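You operate a simulated robot arm through the tools that you are given. There is no shell and no other tool. Be economical: measure what you need, move in short steps, check, and stop when the job is done.

Carry out the task below with a simulated robot arm. There is one attempt and no reset: what you move stays moved.

## Task
Tighten the frame, zero the counter, set firm tension and wind 8 metres.
Fine: one press of the key.

The check looks at the end state, three seconds after you hand in, the way a careful person would. Anything else that was tipped, shoved, dropped, spilled or broken makes it a failure.

## Robot
A 5-joint arm with a three-finger gripper on a trunk, on a base that drives. Base frame: it is fixed to the floor where the robot stands at the start and does not move with it; the origin is under the middle of the robot, x ahead of it, y to its left, z up; the surface under the hand at the start is at about z = 740. Readings come in mm, degrees, newtons and seconds.
With the tool pointing down near the work surface it reaches from about 300 to 660 mm from the robot's upright axis, wherever it stands. Its first joint turns from -166.0 to 166.0 degrees. Places, roughly: guide arm [300, -400, 900]; large arrow wheel [300, -800, 800]; tension knob [300, -300, 800]; zero key [200, -400, 800]. The tool tilts only in the upright plane through the base axis and itself; it spins freely about its own axis. Payload 1.37 kg.
Tool frame: the origin (TCP) lies between the finger pads and is the grasp point; the fingertips stand 16 mm ahead of it; z points along the fingers, y is the line along which they close. Largest opening 101 mm; the body of the gripper starts 82 mm behind the TCP.
Orientation is told as [roll, pitch, yaw] about the base's x, y, z axes, in that order, counted from this pose: with the fingers straight down and closing along the base's y, the tool's x points along the base's -x, its y along +y and its z along -z.

## Interface
- The arm moves only by the tool move_arm. Its argument "commands" is text: rows parted by semicolons, each of 7 numbers parted by spaces: the gripper command, from -1 (shut) to 1 (fully open), values between in proportion, then the shift along the base's x, y, z in m, then the turn, a rotation vector about the base's x, y, z in degrees. In form: fingers tx ty tz rx ry rz; .... A call has 1 to 8 rows; each row is the pose to reach, as a shift and turn from the pose commanded when the call began. A row lasts 0.2 s, in which the tool goes at most 50 mm and 8.6 degrees; a call with a longer step from one row to the next is refused whole, and so is a gripper value outside its range. Where a pose cannot be reached the arm comes as near as it can. A force on the tool above 70 N (or 10 N above the force at the start of the call, whichever is more), or a blocked arm, ends the call early, and 0.2 s more pass. Each finger travels about 45 mm/s and halts on what it meets, pressing with about 26 N; the grip force reading is that of the motor and also rises with nothing between the fingers. The clock runs only during rows and for 0.2 s after the last one: add rows that repeat a pose to give the fingers time. The reply holds the time, the measured pose of the TCP, the force on the tool along the base axes, the opening and the grip force, in the units named above and with some noise, with the torque about the TCP (base axes, N m) and any sound that the robot's microphone picked up.
- Cameras (640 x 400 px; columns grow to the right, rows downward): "scene" is now at [8.7, 136.1, 1551.8]; the picture's right is [-0.51, -0.86, 0.00], its down [-0.65, 0.38, -0.66] and it looks along [0.57, -0.33, -0.76] (base axes); focal length 266 px, centre (320, 200). "wrist" rides on the gripper at [72, 20, -104] in the tool frame; the picture's right is [-0.26, 0.96, 0.00], its down [-0.76, -0.21, -0.62] and it looks along [-0.60, -0.16, 0.78] (tool axes); focal length 265 px, centre (320, 200). There is no depth. A picture from a camera that has moved, and an enlarged one, comes with that camera's place and axes in the base frame and with its lens.
- capture(camera): a new picture of that camera. It takes no simulated time.
- lift_body(by): slides the trunk up (or, below 0, down) by that many mm; the arm and the scene camera ride with it, the base frame stays. It gives what a move gives, with no picture.
- steer(legs): drives the robot by 1 to 6 legs, each [ahead, left, turn to the left] in mm, mm and degrees, along the robot's own axes; the way and the turn of a leg run together, so that a leg with both is an arc; at most 1500 mm and 180 degrees a leg. The arm and the cameras ride along, it lands a little off, and it stops where it bumps. It gives what a move gives.
- turn_head(pan, tilt): turns the head with the scene camera to pan (to the left, within 155 degrees either way) and tilt (down, from -29 to 69), counted from straight ahead of the robot. It gives what a move gives.
- close_up(camera, box): a new picture of the part [left, top, right, bottom] of that camera's present view, enlarged. It takes no simulated time.
- close_job(): hands the job in; it is judged then, once.

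Go step by step. Nothing tells you exact positions but the pictures and the camera data: compare them with the known pose of the tool, close in by small moves and look again before you grip or let go. The budget is 120 turns and 98 pictures, counting those below and the enlarged ones. Unless the task says otherwise, let go and move clear before handing in, and close with one line.

The tools are called as a command line: name --argument value ..., lists and objects as JSON in quotes. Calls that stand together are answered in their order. move_arm: Moves the arm, as the interface text tells. Its arguments: {"type":"object","properties":{"commands":{"type":"string"}},"required":["commands"]} The other tools are called the same way: lift_body (by) slides the trunk up or down; steer (legs) drives the base; turn_head (pan, tilt) turns the head that bears the scene camera; capture (camera) takes a picture; close_up (camera, box) takes an enlarged picture of a part of a camera's view; close_job () hands the job in.

At the start:

```text
clock: 0.0
position: [206.0, -304.2, 1305.3]
tcp_rot: [0.0, -0.1, 0.0]
wrist_force: [0.2, 0.9, 0.6]
moment: [0.0, -0.02, 0.0]
finger_gap: 100.9
gripper_force: 0.1
trunk travel left (down, up): [-500.0, 90.0]
robot x, y, heading: [-1.1, -3.4, -0.1]
head pan, tilt: [-30.3, 49.0]
```

scene: 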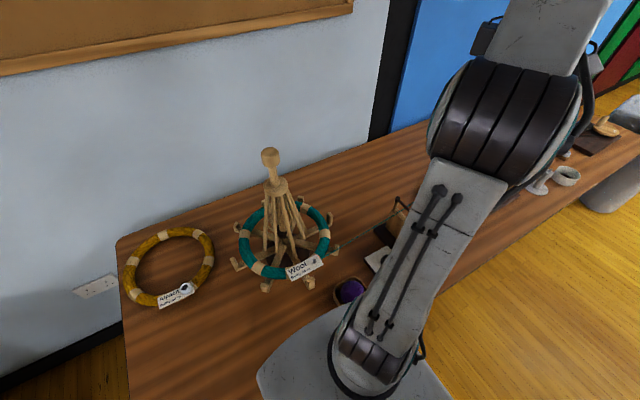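
wrist: 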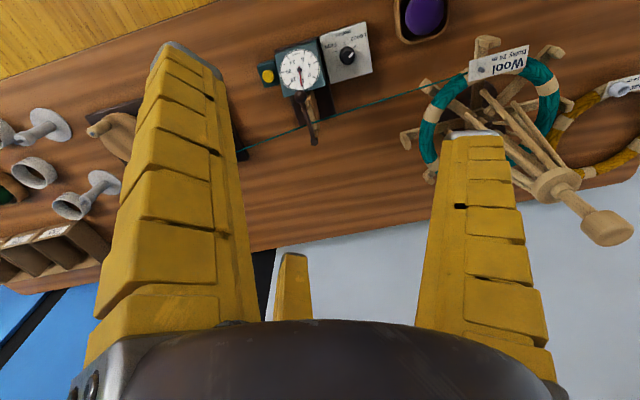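

I see a bench with a wool swift, a counter with a yellow key, a tension dial and winder parts farther along. I'll look closer first.

close_up --camera "wrist" --box '[230, 0, 450, 160]'

close_up --camera "wrist" --box '[390, 0, 640, 250]'

close_up --camera "scene" --box '[220, 140, 420, 310]'

turn_head --pan -70 --tilt 45

```text
2.50 times, centred on (340, 80) of wrist
camera zoom: at [134.3, -285.4, 1410.8], right [0.26, 0.96, 0.0], down [0.76, -0.21, 0.62], along [0.6, -0.16, -0.78], focal length 664 px, centre (270, 500)
```

zoom: 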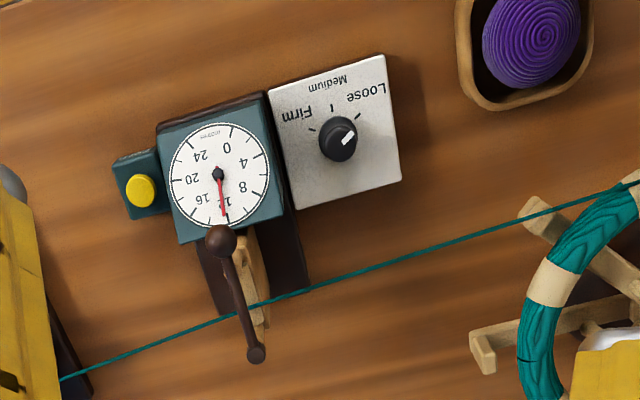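

```text
1.60 times, centred on (515, 125) of wrist
camera zoom: at [134.3, -285.4, 1410.8], right [0.26, 0.96, 0.0], down [0.76, -0.21, 0.62], along [0.6, -0.16, -0.78], focal length 425 px, centre (8, 320)
```

zoom: 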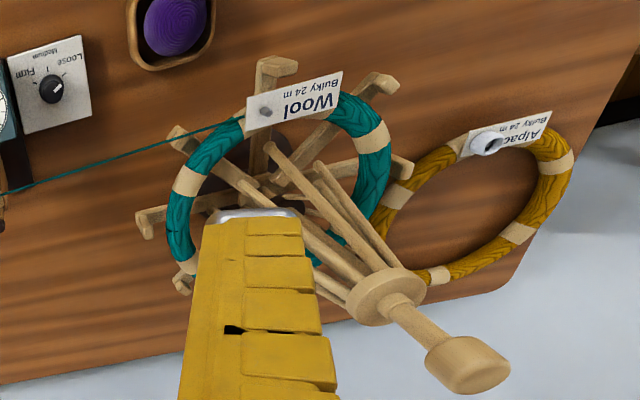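

```text
2.35 times, centred on (320, 225) of scene
camera zoom: at [8.7, 136.1, 1551.8], right [-0.51, -0.86, 0.0], down [-0.65, 0.38, -0.66], along [0.57, -0.33, -0.76], focal length 625 px, centre (320, 141)
```

zoom: 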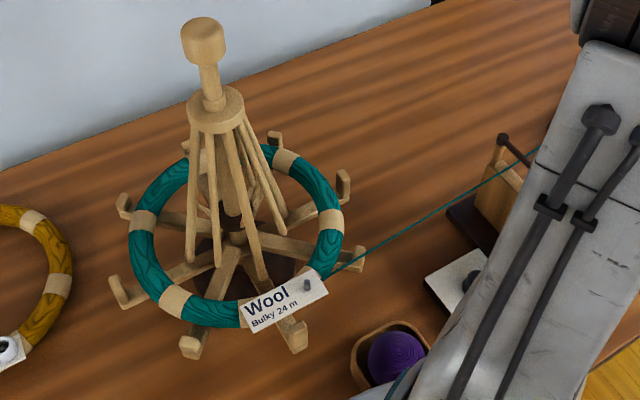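

```text
clock: 1.1
position: [204.5, -306.1, 1307.5]
tcp_rot: [0.0, 0.0, -0.1]
wrist_force: [0.6, -0.4, -1.2]
moment: [-0.01, 0.02, 0.0]
finger_gap: 100.7
gripper_force: 0.1
trunk travel left (down, up): [-500.0, 90.0]
robot x, y, heading: [1.5, 2.5, 0.0]
head pan, tilt: [-70.0, 45.0]
```

capture --camera "scene"

```text
92 pictures are left
camera scene: at [-30.6, 99.1, 1557.4], right [-0.94, -0.34, 0.0], down [-0.24, 0.66, -0.71], along [0.24, -0.66, -0.71], focal length 266 px, centre (320, 200)
```

scene: 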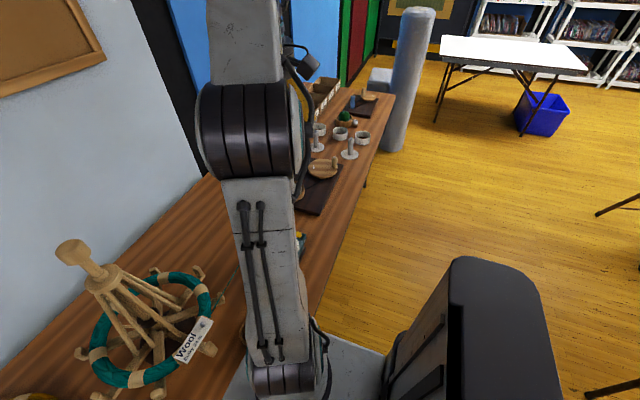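

I'll drive right along the bench to look at the winder end before doing anything.

steer --legs '[[0, -450, 0]]'

capture --camera "wrist"

turn_head --pan 30 --tilt 45

capture --camera "scene"

```text
clock: 3.8
position: [205.0, -762.1, 1305.6]
tcp_rot: [0.0, 0.0, -0.1]
wrist_force: [-0.9, 0.3, -0.1]
moment: [-0.01, 0.0, 0.0]
finger_gap: 100.9
gripper_force: 0.1
trunk travel left (down, up): [-500.0, 90.0]
robot x, y, heading: [-1.8, -457.9, 0.0]
head pan, tilt: [-70.0, 45.0]
```

```text
91 pictures are left
camera wrist: at [133.5, -743.0, 1410.7], right [0.27, 0.96, 0.0], down [0.76, -0.21, 0.62], along [0.6, -0.16, -0.78], focal length 265 px, centre (320, 200)
```

wrist: 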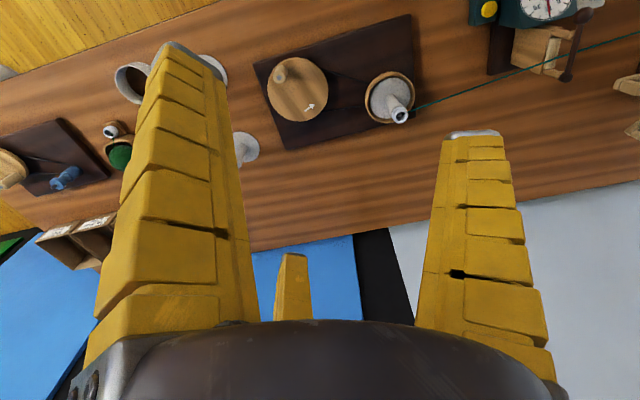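

```text
clock: 5.6
position: [205.4, -762.0, 1307.6]
tcp_rot: [0.1, 0.0, -0.1]
wrist_force: [0.0, -0.5, -0.6]
moment: [-0.02, 0.0, -0.03]
finger_gap: 100.7
gripper_force: 0.1
trunk travel left (down, up): [-500.0, 90.0]
robot x, y, heading: [-0.6, -458.6, -0.1]
head pan, tilt: [30.0, 45.0]
```

```text
90 pictures are left
camera scene: at [11.9, -240.7, 1557.4], right [0.5, -0.87, 0.0], down [-0.61, -0.35, -0.71], along [0.61, 0.35, -0.71], focal length 266 px, centre (320, 200)
```

scene: 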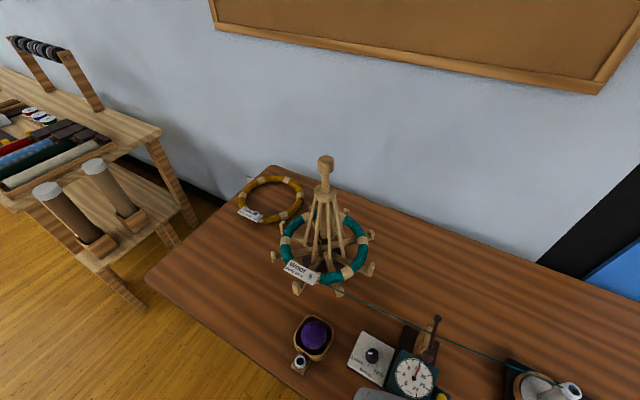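

close_up --camera "wrist" --box '[230, 0, 450, 160]'

close_up --camera "wrist" --box '[430, 0, 640, 140]'

close_up --camera "scene" --box '[260, 140, 400, 300]'

close_up --camera "scene" --box '[330, 290, 600, 400]'

```text
2.50 times, centred on (340, 80) of wrist
camera zoom: at [133.5, -742.4, 1410.8], right [0.27, 0.96, 0.0], down [0.76, -0.21, 0.62], along [0.6, -0.17, -0.78], focal length 664 px, centre (270, 500)
```

zoom: 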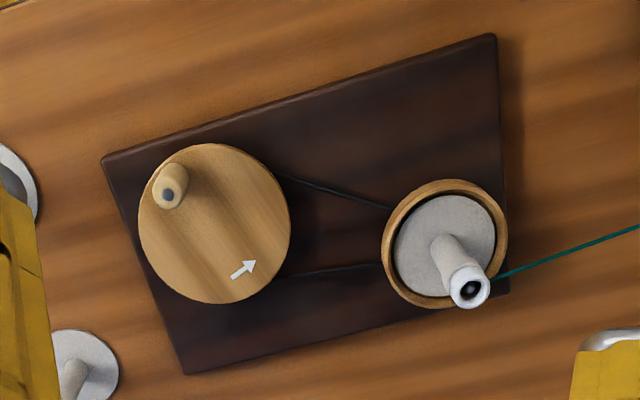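

```text
2.86 times, centred on (535, 70) of wrist
camera zoom: at [133.5, -742.4, 1410.8], right [0.27, 0.96, 0.0], down [0.76, -0.21, 0.62], along [0.6, -0.17, -0.78], focal length 758 px, centre (-294, 571)
```

zoom: 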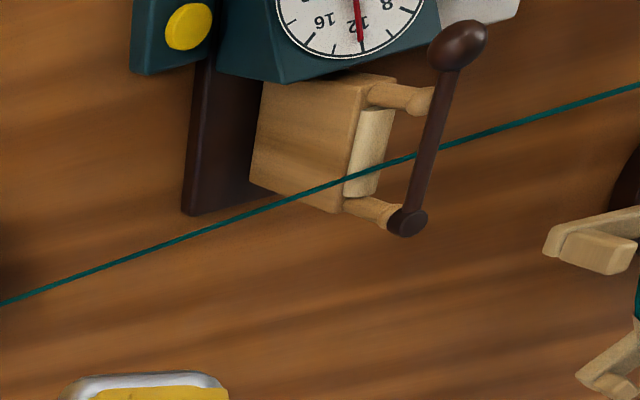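

```text
2.50 times, centred on (330, 220) of scene
camera zoom: at [11.9, -240.7, 1557.4], right [0.5, -0.87, 0.0], down [-0.61, -0.35, -0.71], along [0.61, 0.35, -0.71], focal length 664 px, centre (295, 150)
```

zoom: 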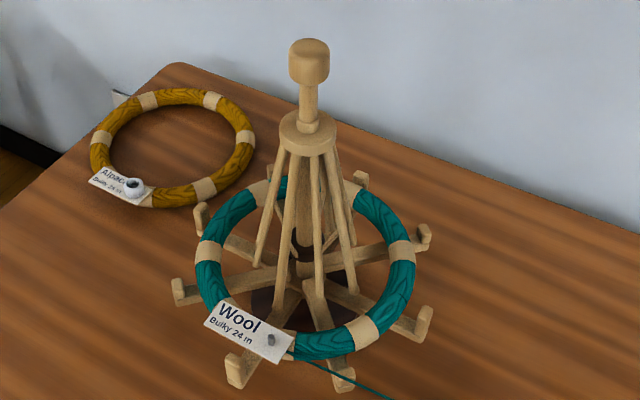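

```text
2.37 times, centred on (465, 345) of scene
camera zoom: at [11.9, -240.7, 1557.4], right [0.5, -0.87, 0.0], down [-0.61, -0.35, -0.71], along [0.61, 0.35, -0.71], focal length 630 px, centre (-24, -144)
```

zoom: 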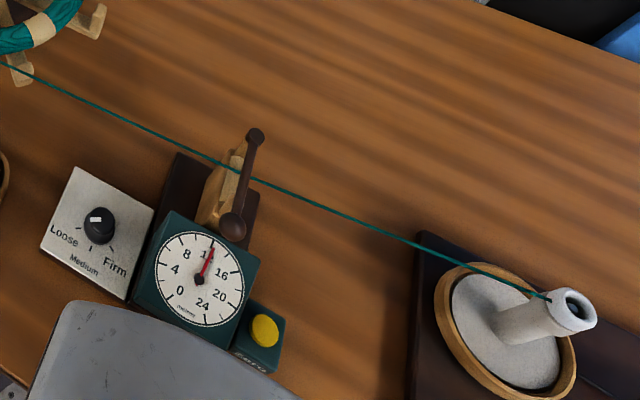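

The swift stands at about (462, 0), knob top near z 1170; the counter, key, tension knob and crank wheel (arrow counter-clockwise from above) are located. I'll drive back between the swift and counter, standing a little farther off.

steer --legs '[[-80, 300, 0]]'

turn_head --pan 20 --tilt 40

capture --camera "scene"

capture --camera "wrist"

```text
clock: 7.7
position: [124.2, -459.4, 1306.9]
tcp_rot: [0.0, 0.0, -0.3]
wrist_force: [0.1, 0.1, 0.3]
moment: [-0.03, -0.01, -0.04]
finger_gap: 100.9
gripper_force: 0.1
trunk travel left (down, up): [-500.0, 90.0]
robot x, y, heading: [-78.9, -152.4, -0.2]
head pan, tilt: [30.0, 45.0]
```

```text
clock: 8.4
position: [125.0, -459.6, 1307.8]
tcp_rot: [0.0, 0.0, -0.3]
wrist_force: [0.0, -0.3, 0.2]
moment: [0.01, 0.0, -0.01]
finger_gap: 100.8
gripper_force: 0.1
trunk travel left (down, up): [-500.0, 90.0]
robot x, y, heading: [-80.6, -151.8, -0.4]
head pan, tilt: [20.0, 40.0]
```

```text
85 pictures are left
camera scene: at [-56.7, 51.0, 1564.6], right [0.34, -0.94, 0.0], down [-0.61, -0.22, -0.77], along [0.72, 0.26, -0.64], focal length 266 px, centre (320, 200)
```

scene: 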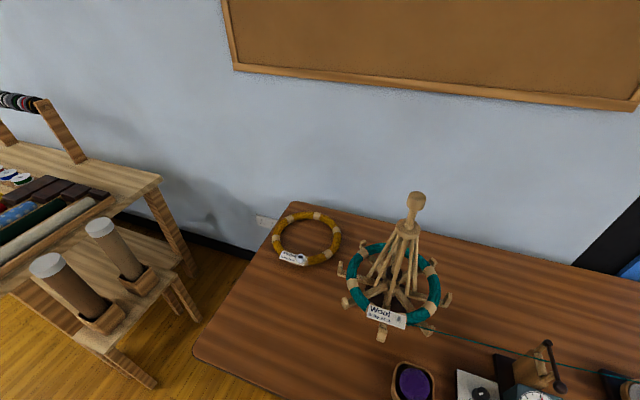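

```text
84 pictures are left
camera wrist: at [53.8, -439.6, 1410.9], right [0.27, 0.96, 0.0], down [0.76, -0.21, 0.62], along [0.6, -0.17, -0.78], focal length 265 px, centre (320, 200)
```

wrist: 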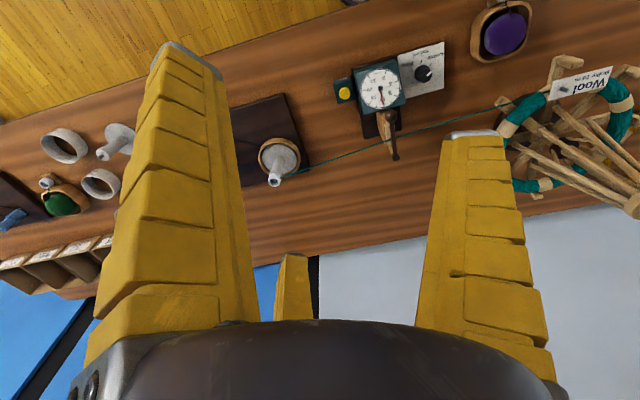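

close_up --camera "scene" --box '[330, 180, 470, 340]'

move_arm --commands "1 0.03 0.04 0 0 0 0; 1 0.06 0.08 0 0 0 0; 1 0.09 0.12 0 0 0 0; 1 0.12 0.16 0 0 0 0; 1 0.15 0.2 0 0 0 0; 1 0.18 0.24 0 0 0 0; 1 0.2 0.28 0 0 0 0; 1 0.22 0.32 0 0 0 0"

capture --camera "wrist"

```text
2.50 times, centred on (400, 260) of scene
camera zoom: at [-56.7, 51.0, 1564.6], right [0.34, -0.94, 0.0], down [-0.61, -0.22, -0.77], along [0.72, 0.26, -0.64], focal length 664 px, centre (120, 50)
```

zoom: 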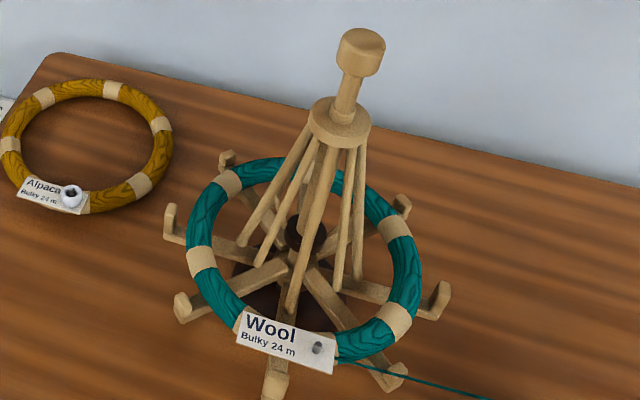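

```text
clock: 10.2
position: [344.2, -138.3, 1306.2]
tcp_rot: [0.0, -0.1, -0.3]
wrist_force: [0.3, 0.1, -0.5]
moment: [-0.03, 0.01, -0.05]
finger_gap: 100.8
gripper_force: 0.1
trunk travel left (down, up): [-500.0, 90.0]
robot x, y, heading: [-76.8, -153.5, -0.3]
head pan, tilt: [20.0, 40.0]
```

```text
82 pictures are left
camera wrist: at [273.4, -118.9, 1411.2], right [0.27, 0.96, 0.0], down [0.76, -0.21, 0.62], along [0.6, -0.17, -0.78], focal length 265 px, centre (320, 200)
```

wrist: 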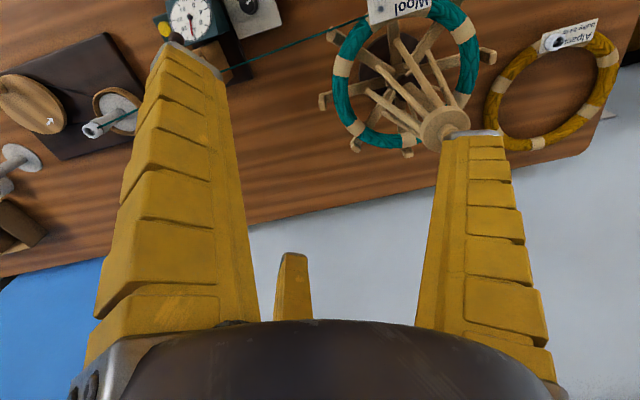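

move_arm --commands "1 0.03 0.035 0 0 0 0; 1 0.06 0.07 0 0 0 0; 1 0.09 0.105 0 0 0 0; 1 0.118 0.139 0 0 0 0; 1 0.118 0.139 -0.03 0 0 0; 1 0.118 0.139 -0.05 0 0 0; 1 0.118 0.139 -0.05 0 0 0"

capture --camera "wrist"

capture --camera "scene"

```text
clock: 11.8
position: [433.2, -9.3, 1237.0]
tcp_rot: [0.1, -0.1, -0.3]
wrist_force: [-0.3, 0.1, -0.8]
moment: [0.0, 0.02, -0.01]
finger_gap: 100.6
gripper_force: 0.1
out of reach, approached as far as the arm can: row 1, 2, 3, 4, 5, 6, 7
trunk travel left (down, up): [-500.0, 90.0]
robot x, y, heading: [-80.4, -152.0, -0.1]
head pan, tilt: [20.0, 40.0]
```

```text
81 pictures are left
camera wrist: at [362.8, 10.3, 1341.6], right [0.27, 0.96, 0.0], down [0.75, -0.21, 0.62], along [0.6, -0.17, -0.78], focal length 265 px, centre (320, 200)
```

wrist: 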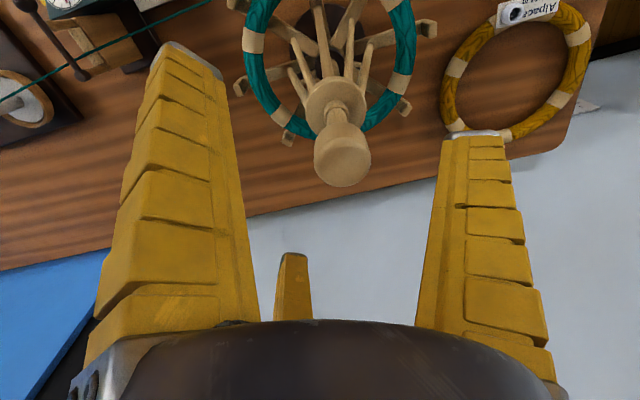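

```text
80 pictures are left
camera scene: at [-56.3, 51.1, 1564.6], right [0.34, -0.94, 0.0], down [-0.61, -0.22, -0.77], along [0.72, 0.26, -0.64], focal length 266 px, centre (320, 200)
```

scene: 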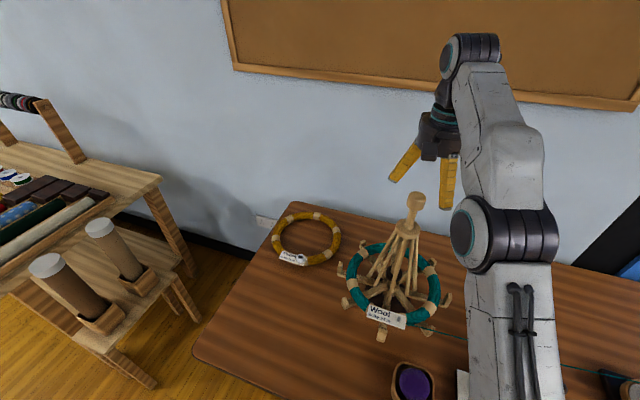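

Out of reach from here by some 30 mm; I'll drive a little closer, with the fingertips well above the knob.

steer --legs '[[70, 60, 0]]'

capture --camera "wrist"

```text
clock: 12.9
position: [503.8, 49.6, 1235.9]
tcp_rot: [-0.1, 0.0, -0.2]
wrist_force: [0.1, 0.1, -0.5]
moment: [-0.01, 0.01, -0.03]
finger_gap: 100.4
gripper_force: 0.0
trunk travel left (down, up): [-500.0, 90.0]
robot x, y, heading: [-9.9, -96.4, -0.1]
head pan, tilt: [20.0, 40.0]
```

```text
79 pictures are left
camera wrist: at [432.4, 70.0, 1341.1], right [0.27, 0.96, 0.0], down [0.76, -0.21, 0.62], along [0.6, -0.17, -0.78], focal length 265 px, centre (320, 200)
```

wrist: 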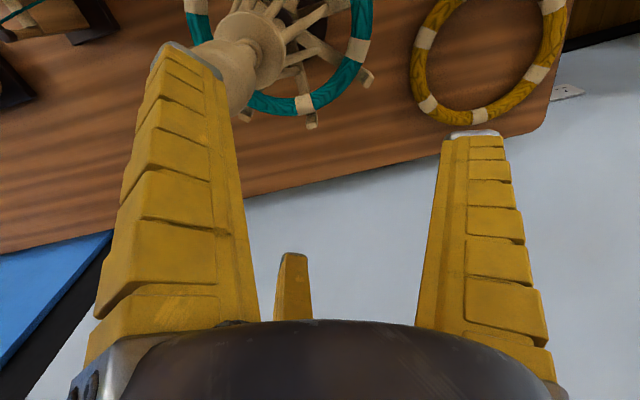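

move_arm --commands "1 -0.022 -0.025 0.01 0 0 0; 1 -0.044 -0.049 0.01 0 0 0; 1 -0.044 -0.049 0.01 0 0 0"

capture --camera "wrist"

```text
clock: 13.7
position: [459.1, 1.2, 1246.6]
tcp_rot: [0.0, 0.0, -0.2]
wrist_force: [-0.7, -0.7, 0.3]
moment: [0.02, 0.0, 0.0]
finger_gap: 100.4
gripper_force: 0.0
trunk travel left (down, up): [-500.0, 90.0]
robot x, y, heading: [-9.6, -97.6, 0.0]
head pan, tilt: [20.0, 40.0]
```

```text
78 pictures are left
camera wrist: at [387.7, 20.0, 1351.1], right [0.27, 0.96, 0.0], down [0.76, -0.21, 0.62], along [0.6, -0.17, -0.78], focal length 265 px, centre (320, 200)
```

wrist: 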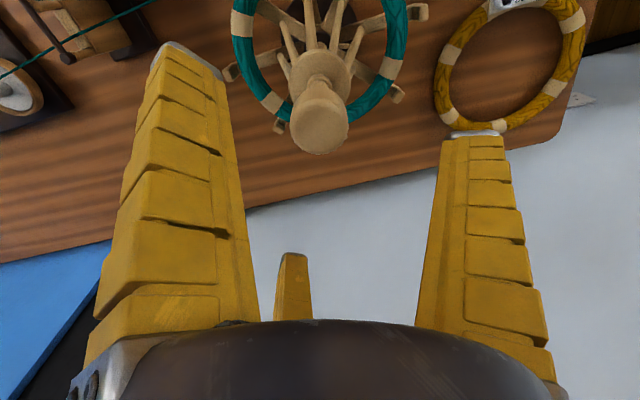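

Knob is centred under the tool. I'll lower with the fingers either side of it, down to just above the collar.

move_arm --commands "1 -0.001 -0.001 -0.03 0 0 0; 1 -0.001 -0.001 -0.06 0 0 0; 1 -0.001 -0.001 -0.09 0 0 0; 1 -0.001 -0.001 -0.115 0 0 0; 1 -0.001 -0.001 -0.115 0 0 0"

capture --camera "wrist"

close_up --camera "scene" --box '[320, 100, 480, 340]'

```text
clock: 14.9
position: [457.3, -2.2, 1131.5]
tcp_rot: [0.0, 0.1, -0.3]
wrist_force: [0.0, 0.4, 0.3]
moment: [0.01, 0.0, 0.01]
finger_gap: 100.7
gripper_force: 0.0
trunk travel left (down, up): [-500.0, 90.0]
robot x, y, heading: [-8.9, -91.5, -0.4]
head pan, tilt: [20.0, 40.0]
```

```text
77 pictures are left
camera wrist: at [386.1, 18.4, 1235.8], right [0.27, 0.96, 0.0], down [0.76, -0.21, 0.62], along [0.6, -0.17, -0.78], focal length 265 px, centre (320, 200)
```

wrist: 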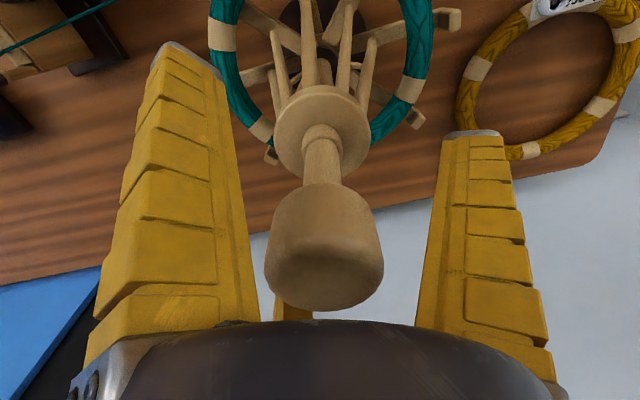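

```text
1.67 times, centred on (400, 220) of scene
camera zoom: at [12.1, 109.8, 1564.7], right [0.34, -0.94, 0.0], down [-0.6, -0.22, -0.77], along [0.72, 0.26, -0.64], focal length 443 px, centre (187, 167)
```

zoom: 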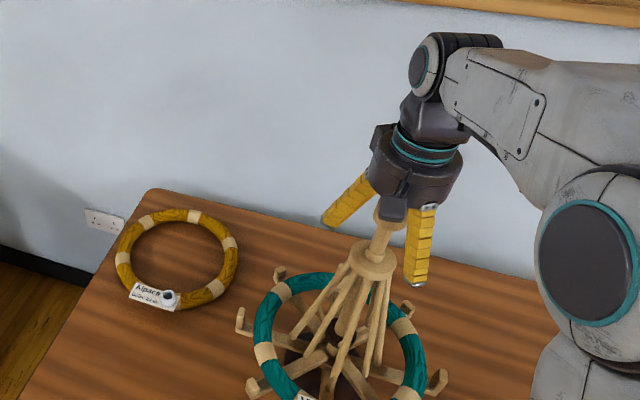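

I'll grip the knob by its sides and see whether it moves, as the palm would reach its top before the fingertips reach the collar.

move_arm --commands "0.6 0.001 0.001 0.025 0 0 0; 0 0.001 0.001 0.028 0 0 0; -1 0.001 0.001 0.028 0 0 0; -1 0.001 0.001 0.028 0 0 0; -1 0.001 0.001 0.028 0 0 0; -1 0.001 0.001 0.028 0 0 0; -1 0.001 0.001 0.028 0 0 0; -1 0.001 0.001 0.028 0 0 0"

move_arm --commands "-1 0 0 -0.003 0 0 0; -1 0 0 -0.006 0 0 0; -1 0 0 -0.009 0 0 0; -1 0 0 -0.012 0 0 0; -1 0 0 -0.015 0 0 0"

capture --camera "wrist"

```text
clock: 16.7
position: [456.5, -0.0, 1160.7]
tcp_rot: [0.0, -0.1, -0.2]
wrist_force: [-8.8, 0.2, -0.7]
moment: [0.04, 0.11, -0.04]
finger_gap: 22.4
gripper_force: 27.6
trunk travel left (down, up): [-500.0, 90.0]
robot x, y, heading: [-10.2, -93.7, -0.2]
head pan, tilt: [20.0, 40.0]
```

```text
clock: 17.9
position: [456.6, 0.2, 1146.5]
tcp_rot: [0.0, -0.1, -0.2]
wrist_force: [-14.3, -1.8, 1.7]
moment: [0.04, 0.01, 0.0]
finger_gap: 21.7
gripper_force: 27.6
trunk travel left (down, up): [-500.0, 90.0]
robot x, y, heading: [-12.0, -96.9, -0.1]
head pan, tilt: [20.0, 40.0]
```

```text
75 pictures are left
camera wrist: at [385.3, 20.0, 1250.9], right [0.27, 0.96, 0.0], down [0.76, -0.21, 0.62], along [0.6, -0.17, -0.78], focal length 265 px, centre (320, 200)
```

wrist: 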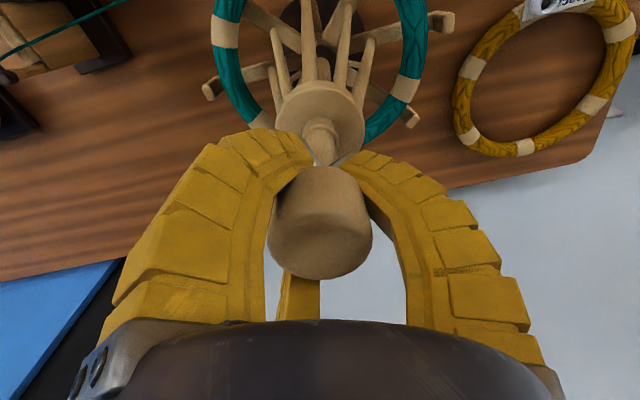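

close_up --camera "scene" --box '[320, 100, 480, 340]'

```text
1.67 times, centred on (400, 220) of scene
camera zoom: at [9.3, 109.5, 1564.7], right [0.34, -0.94, 0.0], down [-0.6, -0.22, -0.77], along [0.72, 0.26, -0.64], focal length 443 px, centre (187, 167)
```

zoom: 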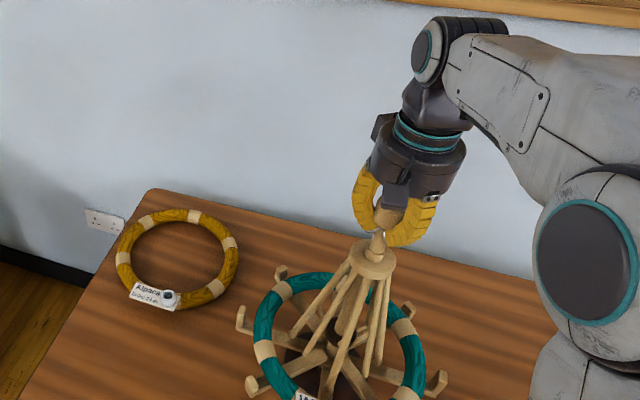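

The fingers just slid on the rod and the collar did not move. I'll open a little and press the knob top with the palm, the fingers straddling it, in small steps.

move_arm --commands "0.2 0 0 0 0 0 0; 0.2 0 0 0 0 0 0; 0.2 0 0 0 0 0 0; 0.2 0 0 0 0 0 0; 0.2 0 0 -0.015 0 0 0; 0.2 0 0 -0.025 0 0 0; 0.2 0 0 -0.032 0 0 0; 0.2 0 0 -0.032 0 0 0"

move_arm --commands "0.2 0 0 -0.003 0 0 0; 0.2 0 0 -0.006 0 0 0; 0.2 0 0 -0.009 0 0 0; 0.2 0 0 -0.012 0 0 0; 0.2 0 0 -0.015 0 0 0; 0.2 0 0 -0.018 0 0 0; 0.2 0 0 -0.021 0 0 0; 0.2 0 0 -0.024 0 0 0"

close_up --camera "scene" --box '[320, 100, 480, 340]'

```text
clock: 19.7
position: [459.5, 0.3, 1113.2]
tcp_rot: [0.1, 0.0, -0.3]
wrist_force: [0.2, 0.0, 0.8]
moment: [0.01, 0.02, 0.01]
finger_gap: 63.8
gripper_force: 2.4
trunk travel left (down, up): [-500.0, 90.0]
robot x, y, heading: [-11.0, -91.9, -0.1]
head pan, tilt: [20.0, 40.0]
```

```text
clock: 21.5
position: [460.1, 0.7, 1093.2]
tcp_rot: [0.1, -0.6, -0.3]
wrist_force: [6.5, 0.6, 28.7]
moment: [-0.02, 0.58, -0.01]
finger_gap: 64.2
gripper_force: 2.7
trunk travel left (down, up): [-500.0, 90.0]
robot x, y, heading: [-10.6, -94.0, -0.4]
head pan, tilt: [20.0, 40.0]
```

```text
1.67 times, centred on (400, 220) of scene
camera zoom: at [10.9, 109.4, 1565.3], right [0.34, -0.94, 0.0], down [-0.6, -0.22, -0.77], along [0.72, 0.26, -0.64], focal length 443 px, centre (187, 167)
```

zoom: 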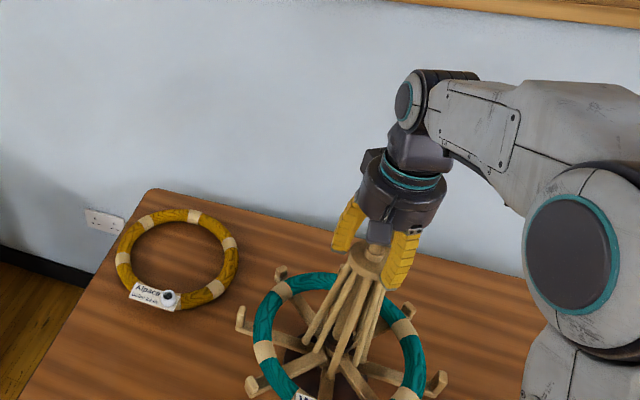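

move_arm --commands "0.2 0 0 -0.003 0 0 0; 0.2 0 0 -0.006 0 0 0; 0.2 0 0 -0.009 0 0 0; 0.2 0 0 -0.012 0 0 0; 0.2 0 0 -0.015 0 0 0; 0.2 0 0 -0.018 0 0 0"

close_up --camera "scene" --box '[320, 100, 480, 340]'

```text
clock: 22.2
position: [461.1, 0.9, 1092.6]
tcp_rot: [0.4, -1.7, -0.4]
wrist_force: [-8.2, -2.6, 19.7]
moment: [0.01, -0.25, -0.03]
finger_gap: 67.0
gripper_force: 4.5
trunk travel left (down, up): [-500.0, 90.0]
robot x, y, heading: [-10.0, -93.7, -0.2]
head pan, tilt: [20.0, 40.0]
stopped in row 3: the force on the tool passed its limit at 73 N (the readings are from after the stop); the commanded pose is now the measured one
```

```text
1.67 times, centred on (400, 220) of scene
camera zoom: at [8.6, 108.8, 1564.0], right [0.34, -0.94, 0.0], down [-0.6, -0.22, -0.77], along [0.72, 0.26, -0.64], focal length 443 px, centre (187, 167)
```

zoom: 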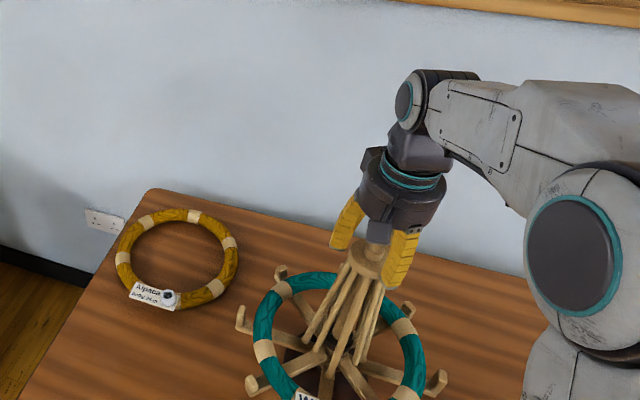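

Pressing the knob meets a hard stop, so the knob looks fixed to the post. I'll back off upward and look at details.

move_arm --commands "0.2 -0.001 0 0.02 0 0 0; 0.4 -0.001 0 0.05 0 0 0; 1 -0.001 0 0.08 0 0 0; 1 -0.001 0 0.12 0 0 0; 1 -0.04 0 0.15 0 0 0; 1 -0.08 0 0.15 0 0 0; 1 -0.12 0 0.15 0 0 0; 1 -0.16 0 0.15 0 0 0"

capture --camera "wrist"

close_up --camera "scene" --box '[320, 180, 420, 340]'

```text
clock: 24.0
position: [302.5, 2.8, 1242.6]
tcp_rot: [0.6, -1.4, -0.4]
wrist_force: [-1.3, 0.1, 0.0]
moment: [0.03, -0.01, 0.01]
finger_gap: 100.8
gripper_force: 0.1
trunk travel left (down, up): [-500.0, 90.0]
robot x, y, heading: [-11.4, -92.2, -0.1]
head pan, tilt: [20.0, 40.0]
```

```text
71 pictures are left
camera wrist: at [227.7, 21.9, 1345.2], right [0.27, 0.96, 0.02], down [0.74, -0.22, 0.64], along [0.62, -0.16, -0.77], focal length 265 px, centre (320, 200)
```

wrist: 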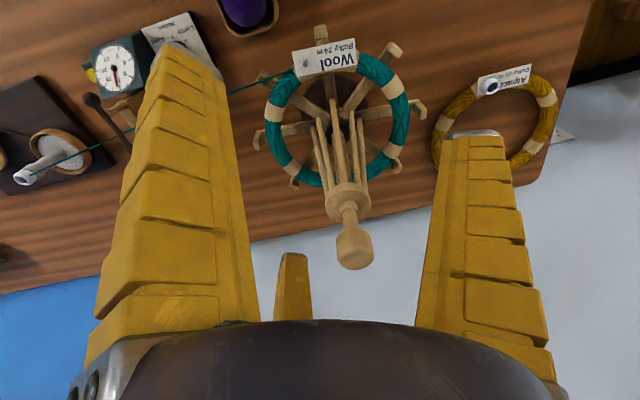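

```text
2.50 times, centred on (370, 260) of scene
camera zoom: at [11.2, 109.6, 1564.7], right [0.34, -0.94, 0.0], down [-0.6, -0.22, -0.77], along [0.72, 0.26, -0.64], focal length 664 px, centre (195, 50)
```

zoom: 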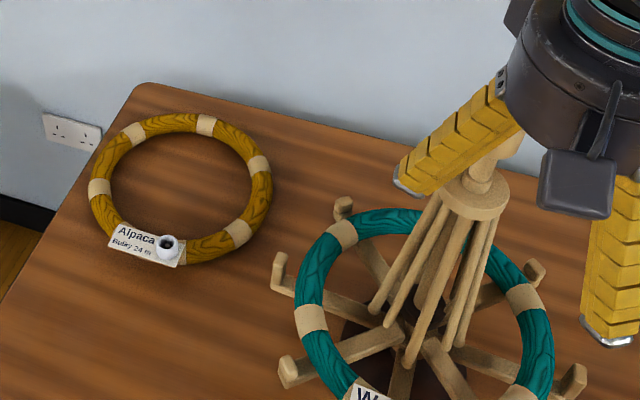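

close_up --camera "wrist" --box '[250, 20, 440, 280]'

```text
1.54 times, centred on (345, 150) of wrist
camera zoom: at [227.7, 21.9, 1345.2], right [0.27, 0.96, 0.02], down [0.74, -0.22, 0.64], along [0.62, -0.16, -0.77], focal length 408 px, centre (282, 277)
```

zoom: 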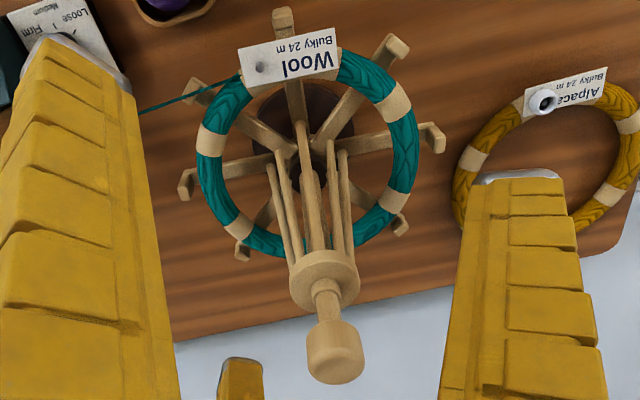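

I'll grip the knob body itself and test a small twist (clockwise from above), reading the torque.

move_arm --commands "1 0.04 0 0 0 0 0; 1 0.08 0 0 0 0 0; 1 0.12 0 0 0 0 0; 1 0.157 -0.003 0 -0.6 1.4 0; 1 0.157 -0.003 -0.04 -0.6 1.4 0; 1 0.157 -0.003 -0.068 -0.6 1.4 0; 1 0.157 -0.003 -0.068 -0.6 1.4 0"

move_arm --commands "-1 0 0 0 0 0 0; -1 0 0 0 0 0 0; -1 0 0 0 0 0 0; -1 0 0 0 0 0 0; -1 0 0 0 0 0 0; -1 0 0 0 0 0 0; -1 0 0 0 0 0 0; -1 0 0 0 0 0 0"

capture --camera "wrist"

```text
clock: 25.6
position: [459.3, -2.7, 1171.6]
tcp_rot: [-0.1, 0.0, -0.4]
wrist_force: [-0.1, 0.2, 0.4]
moment: [-0.04, -0.02, 0.0]
finger_gap: 100.8
gripper_force: 0.1
trunk travel left (down, up): [-500.0, 90.0]
robot x, y, heading: [-9.2, -95.6, -0.1]
head pan, tilt: [20.0, 40.0]
```

```text
clock: 27.4
position: [459.3, -2.0, 1173.0]
tcp_rot: [0.0, -0.2, -0.3]
wrist_force: [-0.4, 2.8, 23.0]
moment: [0.23, 0.24, 0.0]
finger_gap: 29.8
gripper_force: 27.8
trunk travel left (down, up): [-500.0, 90.0]
robot x, y, heading: [-10.5, -94.1, -0.3]
head pan, tilt: [20.0, 40.0]
```

```text
68 pictures are left
camera wrist: at [387.6, 18.0, 1278.1], right [0.27, 0.96, 0.0], down [0.75, -0.21, 0.62], along [0.6, -0.17, -0.78], focal length 265 px, centre (320, 200)
```

wrist: 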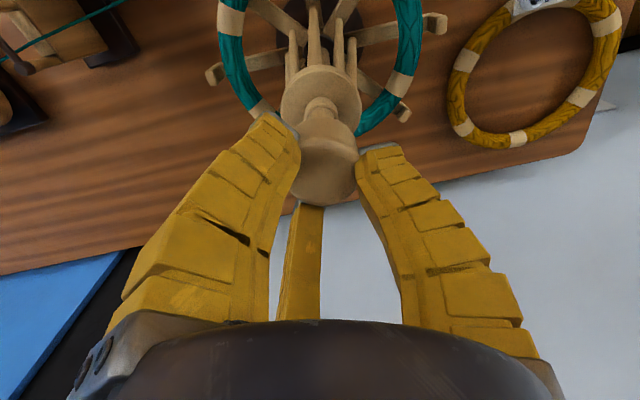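

move_arm --commands "-1 0 0 0 0 0 -5; -1 0 0 0 0 0 -10; -1 0 0 0 0 0 -16; -1 0 0 0 0 0 -22; -1 0 0 0 0 0 -30; -1 0 0 0 0 0 -30"

capture --camera "wrist"

```text
clock: 28.8
position: [459.6, -3.4, 1173.5]
tcp_rot: [-0.1, 0.2, -30.5]
wrist_force: [-4.6, -3.8, 23.0]
moment: [-0.04, 0.18, 0.0]
finger_gap: 31.4
gripper_force: 28.0
trunk travel left (down, up): [-500.0, 90.0]
robot x, y, heading: [-7.5, -93.1, -0.2]
head pan, tilt: [20.0, 40.0]
```

```text
67 pictures are left
camera wrist: at [407.0, 50.7, 1278.2], right [0.72, 0.7, 0.0], down [0.55, -0.56, 0.62], along [0.43, -0.44, -0.78], focal length 265 px, centre (320, 200)
```

wrist: 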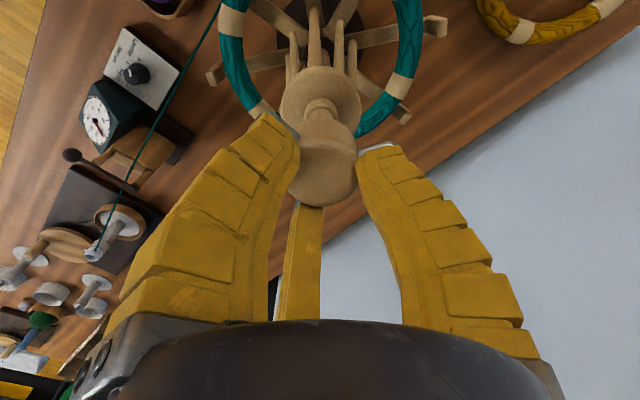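

The whole swift just turns freely, so the knob isn't a screw; the collar must be the sliding part. I'll turn it back, let go, and then approach tilted to push the collar itself.

move_arm --commands "-1 0 0 0 0 0 6; -1 0 0 0 0 0 12; -1 0 0 0 0 0 18; -1 0 0 0 0 0 24; -1 0 0 0 0 0 30; -1 0 0 0 0 0 30; 0 0 0 0 0 0 30; 1 0 0 0 0 0 30"

move_arm --commands "1 0 0 0.03 0 0 0; 1 -0.02 0 0.06 0 0 0; 0.5 -0.06 0 0.06 0 -8 0; 0 -0.1 0 0.05 0 -16 0; -0.3 -0.14 0 0.02 0 -24 0; -0.3 -0.14 0 -0.02 0 -32 0; -0.3 -0.14 0 -0.03 0 -40 0; -0.3 -0.14 0 -0.04 0 -40 0"

capture --camera "wrist"

capture --camera "scene"

```text
clock: 30.6
position: [461.1, -1.2, 1171.9]
tcp_rot: [0.0, 0.1, -0.3]
wrist_force: [-0.4, 0.0, 0.7]
moment: [0.01, -0.01, 0.0]
finger_gap: 96.4
gripper_force: 0.3
trunk travel left (down, up): [-500.0, 90.0]
robot x, y, heading: [-11.5, -94.9, -0.2]
head pan, tilt: [20.0, 40.0]
```

```text
clock: 32.4
position: [332.0, -93.6, 1142.4]
tcp_rot: [0.4, -40.0, -0.3]
wrist_force: [0.0, -0.9, 0.1]
moment: [0.03, -0.01, 0.03]
finger_gap: 40.0
gripper_force: 2.9
out of reach, approached as far as the arm can: row 3, 4, 5, 6, 7, 8
trunk travel left (down, up): [-500.0, 90.0]
robot x, y, heading: [-4.2, -94.0, -0.5]
head pan, tilt: [20.0, 40.0]
```

```text
66 pictures are left
camera wrist: at [209.6, -73.7, 1175.5], right [0.2, 0.96, 0.18], down [0.18, -0.21, 0.96], along [0.96, -0.16, -0.21], focal length 265 px, centre (320, 200)
```

wrist: 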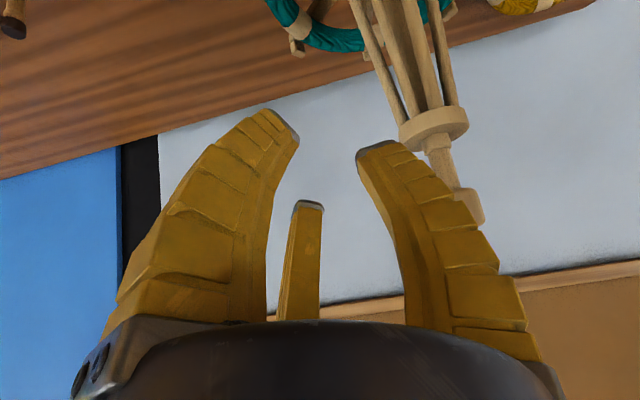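

```text
65 pictures are left
camera scene: at [12.1, 109.7, 1564.7], right [0.34, -0.94, 0.0], down [-0.6, -0.22, -0.77], along [0.72, 0.26, -0.64], focal length 266 px, centre (320, 200)
```

scene: 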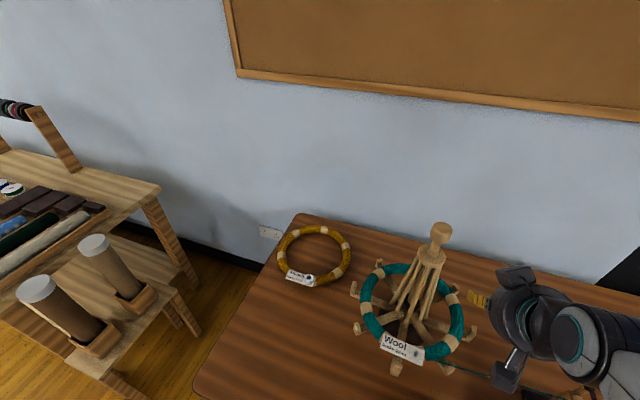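

The tilt plane must hold the robot's axis, so I'll drive left by ~94 mm to be square with the swift.

steer --legs '[[0, 95, 0]]'

capture --camera "wrist"

```text
clock: 33.6
position: [332.6, 2.6, 1142.7]
tcp_rot: [0.4, -40.0, -0.5]
wrist_force: [-0.1, -0.3, -0.2]
moment: [-0.03, -0.01, -0.02]
finger_gap: 39.9
gripper_force: 3.1
trunk travel left (down, up): [-500.0, 90.0]
robot x, y, heading: [-8.9, -1.3, -0.3]
head pan, tilt: [20.0, 40.0]
```

```text
64 pictures are left
camera wrist: at [210.4, 21.9, 1175.7], right [0.2, 0.96, 0.18], down [0.18, -0.21, 0.96], along [0.96, -0.17, -0.22], focal length 265 px, centre (320, 200)
```

wrist: 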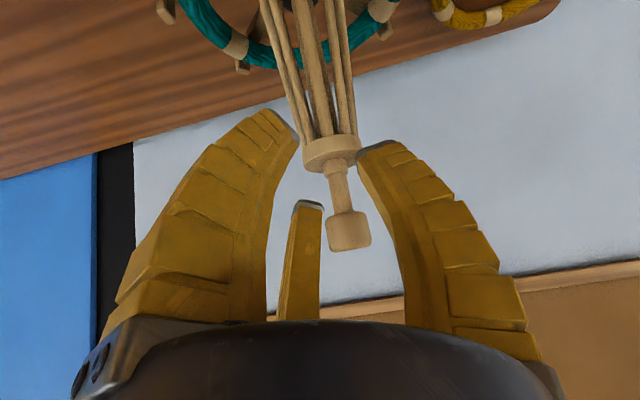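

move_arm --commands "-0.3 0.03 -0.002 -0.008 0 0 0; -0.3 0.06 -0.002 -0.016 0 0 0; -0.3 0.09 -0.002 -0.024 0 0 0; -0.3 0.115 -0.002 -0.03 0 0 0; -0.3 0.115 -0.002 -0.03 0 0 0"

capture --camera "wrist"

```text
clock: 34.8
position: [446.1, -7.9, 1113.1]
tcp_rot: [0.6, -40.1, -1.0]
wrist_force: [-14.6, -31.9, 3.4]
moment: [0.71, -0.09, -0.24]
finger_gap: 47.8
gripper_force: 7.0
trunk travel left (down, up): [-500.0, 90.0]
robot x, y, heading: [-10.1, -2.1, -0.4]
head pan, tilt: [20.0, 40.0]
```

```text
63 pictures are left
camera wrist: at [323.4, 12.9, 1147.1], right [0.21, 0.96, 0.18], down [0.18, -0.22, 0.96], along [0.96, -0.17, -0.21], focal length 265 px, centre (320, 200)
```

wrist: 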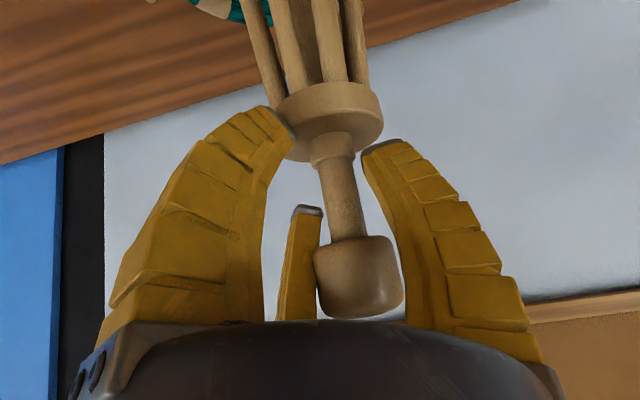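

The tips hit the collar's rim: its top is nearer z 1102. I'll back out, rise, and come in higher.

move_arm --commands "-0.3 -0.01 0.004 0.01 0 0 0; -0.2 -0.02 0.006 0.03 0 0 0; -0.2 -0.02 0.008 0.03 0 0 0; -0.2 -0.0 0.008 0.025 0 0 0; -0.2 0.004 0.008 0.02 0 0 0; -0.2 0.004 0.008 0.02 0 0 0"

capture --camera "wrist"

```text
clock: 36.2
position: [454.8, -2.3, 1132.5]
tcp_rot: [1.3, -40.2, -1.0]
wrist_force: [10.3, -44.3, 1.8]
moment: [2.39, 0.88, -0.12]
finger_gap: 57.1
gripper_force: 7.4
trunk travel left (down, up): [-500.0, 90.0]
robot x, y, heading: [-9.6, -1.5, -0.4]
head pan, tilt: [20.0, 40.0]
```

```text
62 pictures are left
camera wrist: at [333.3, 17.2, 1166.3], right [0.21, 0.96, 0.19], down [0.18, -0.23, 0.96], along [0.96, -0.16, -0.22], focal length 265 px, centre (320, 200)
```

wrist: 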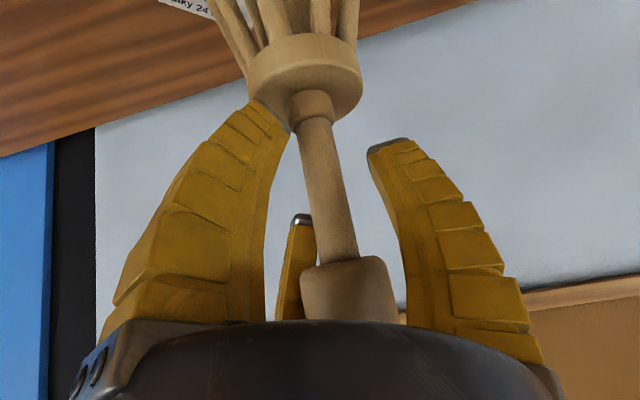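

The gripper really has three fingers (centred round the axis), which explains the side contact: one finger bears on the post. I'll back out, return to vertical, and press the collar from above with fingers partly closed round the rod.

move_arm --commands "-0.1 -0.0 -0.012 0.0 0 0 0; -0.1 -0.02 -0.014 0.0 0 0 0; -0.1 -0.06 -0.012 0.0 0 0 0; 0.2 -0.1 -0.01 0.01 0 0 0; 0.6 -0.12 -0.01 0.05 0 8 0; 1 -0.12 -0.01 0.08 0 16 0; 1 -0.12 -0.01 0.1 0 24 0; 1 -0.12 -0.01 0.12 0 32 0"

capture --camera "wrist"

```text
clock: 38.0
position: [330.6, -5.6, 1251.5]
tcp_rot: [-0.1, -8.0, -0.3]
wrist_force: [-0.3, -0.5, -0.6]
moment: [-0.01, 0.0, -0.01]
finger_gap: 100.3
gripper_force: 0.0
out of reach, approached as far as the arm can: row 2
trunk travel left (down, up): [-500.0, 90.0]
robot x, y, heading: [-8.4, -0.0, -0.0]
head pan, tilt: [20.0, 40.0]
```

```text
61 pictures are left
camera wrist: at [246.0, 15.3, 1345.9], right [0.27, 0.96, 0.04], down [0.66, -0.21, 0.72], along [0.7, -0.17, -0.69], focal length 265 px, centre (320, 200)
```

wrist: 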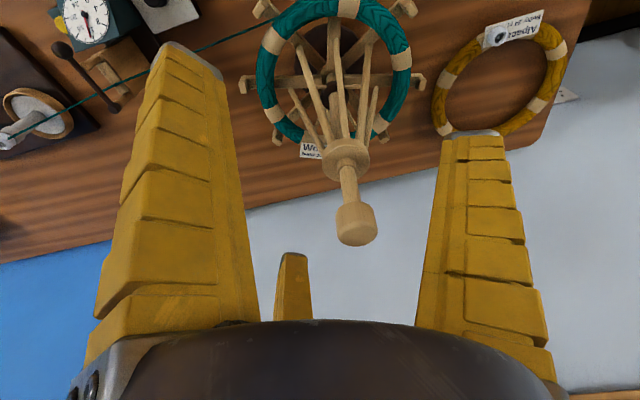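

close_up --camera "wrist" --box '[230, 0, 440, 260]'

close_up --camera "scene" --box '[300, 180, 500, 400]'

```text
1.54 times, centred on (335, 130) of wrist
camera zoom: at [246.0, 15.3, 1345.9], right [0.27, 0.96, 0.04], down [0.66, -0.21, 0.72], along [0.7, -0.17, -0.69], focal length 408 px, centre (297, 308)
```

zoom: 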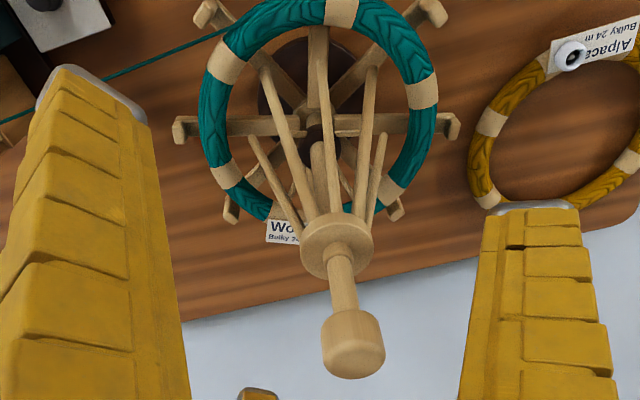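

```text
1.82 times, centred on (400, 290) of scene
camera zoom: at [13.8, 204.3, 1564.6], right [0.34, -0.94, 0.0], down [-0.61, -0.22, -0.77], along [0.72, 0.26, -0.64], focal length 483 px, centre (174, 36)
```

zoom: 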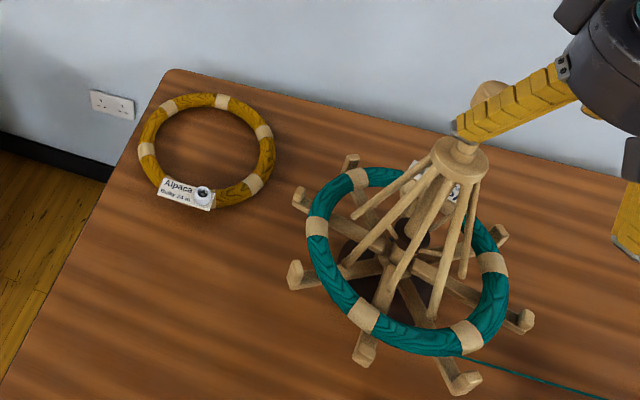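

Good news: the collar did slide down a bit during that contact and the struts spread, so the collar is the slider and down is the tightening direction. I'll tilt again with fingers shut and push the collar's near rim down.

move_arm --commands "0 -0.01 0.005 -0.02 0 -8 0; -1 -0.01 0.005 -0.05 0 -16 0; -1 -0.01 0.005 -0.09 0 -24 0; -1 -0.01 0.005 -0.12 0 -32 0; -1 0.02 0.005 -0.13 0 -32 0; -1 0.05 0.005 -0.135 0 -32 0; -1 0.078 0.005 -0.135 0 -32 0; -1 0.085 0.005 -0.135 0 -32 0"

capture --camera "wrist"

```text
clock: 39.8
position: [415.5, 2.4, 1115.8]
tcp_rot: [0.7, -39.9, -0.3]
wrist_force: [0.8, -1.1, 0.7]
moment: [-0.01, 0.0, -0.02]
finger_gap: 0.2
gripper_force: 25.6
out of reach, approached as far as the arm can: row 4
trunk travel left (down, up): [-500.0, 90.0]
robot x, y, heading: [-11.5, -1.2, -0.4]
head pan, tilt: [20.0, 40.0]
```

```text
58 pictures are left
camera wrist: at [294.2, 22.3, 1150.5], right [0.2, 0.96, 0.18], down [0.18, -0.22, 0.96], along [0.96, -0.16, -0.22], focal length 265 px, centre (320, 200)
```

wrist: 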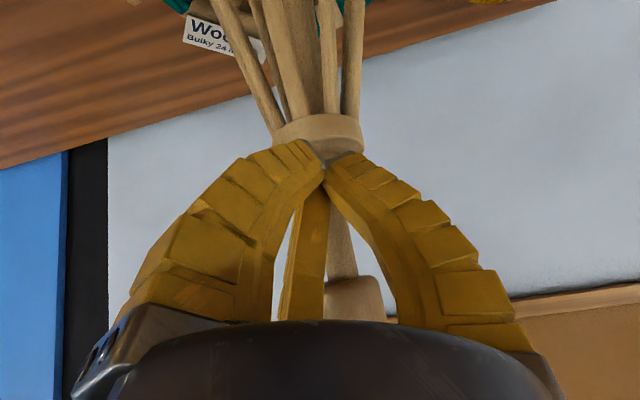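

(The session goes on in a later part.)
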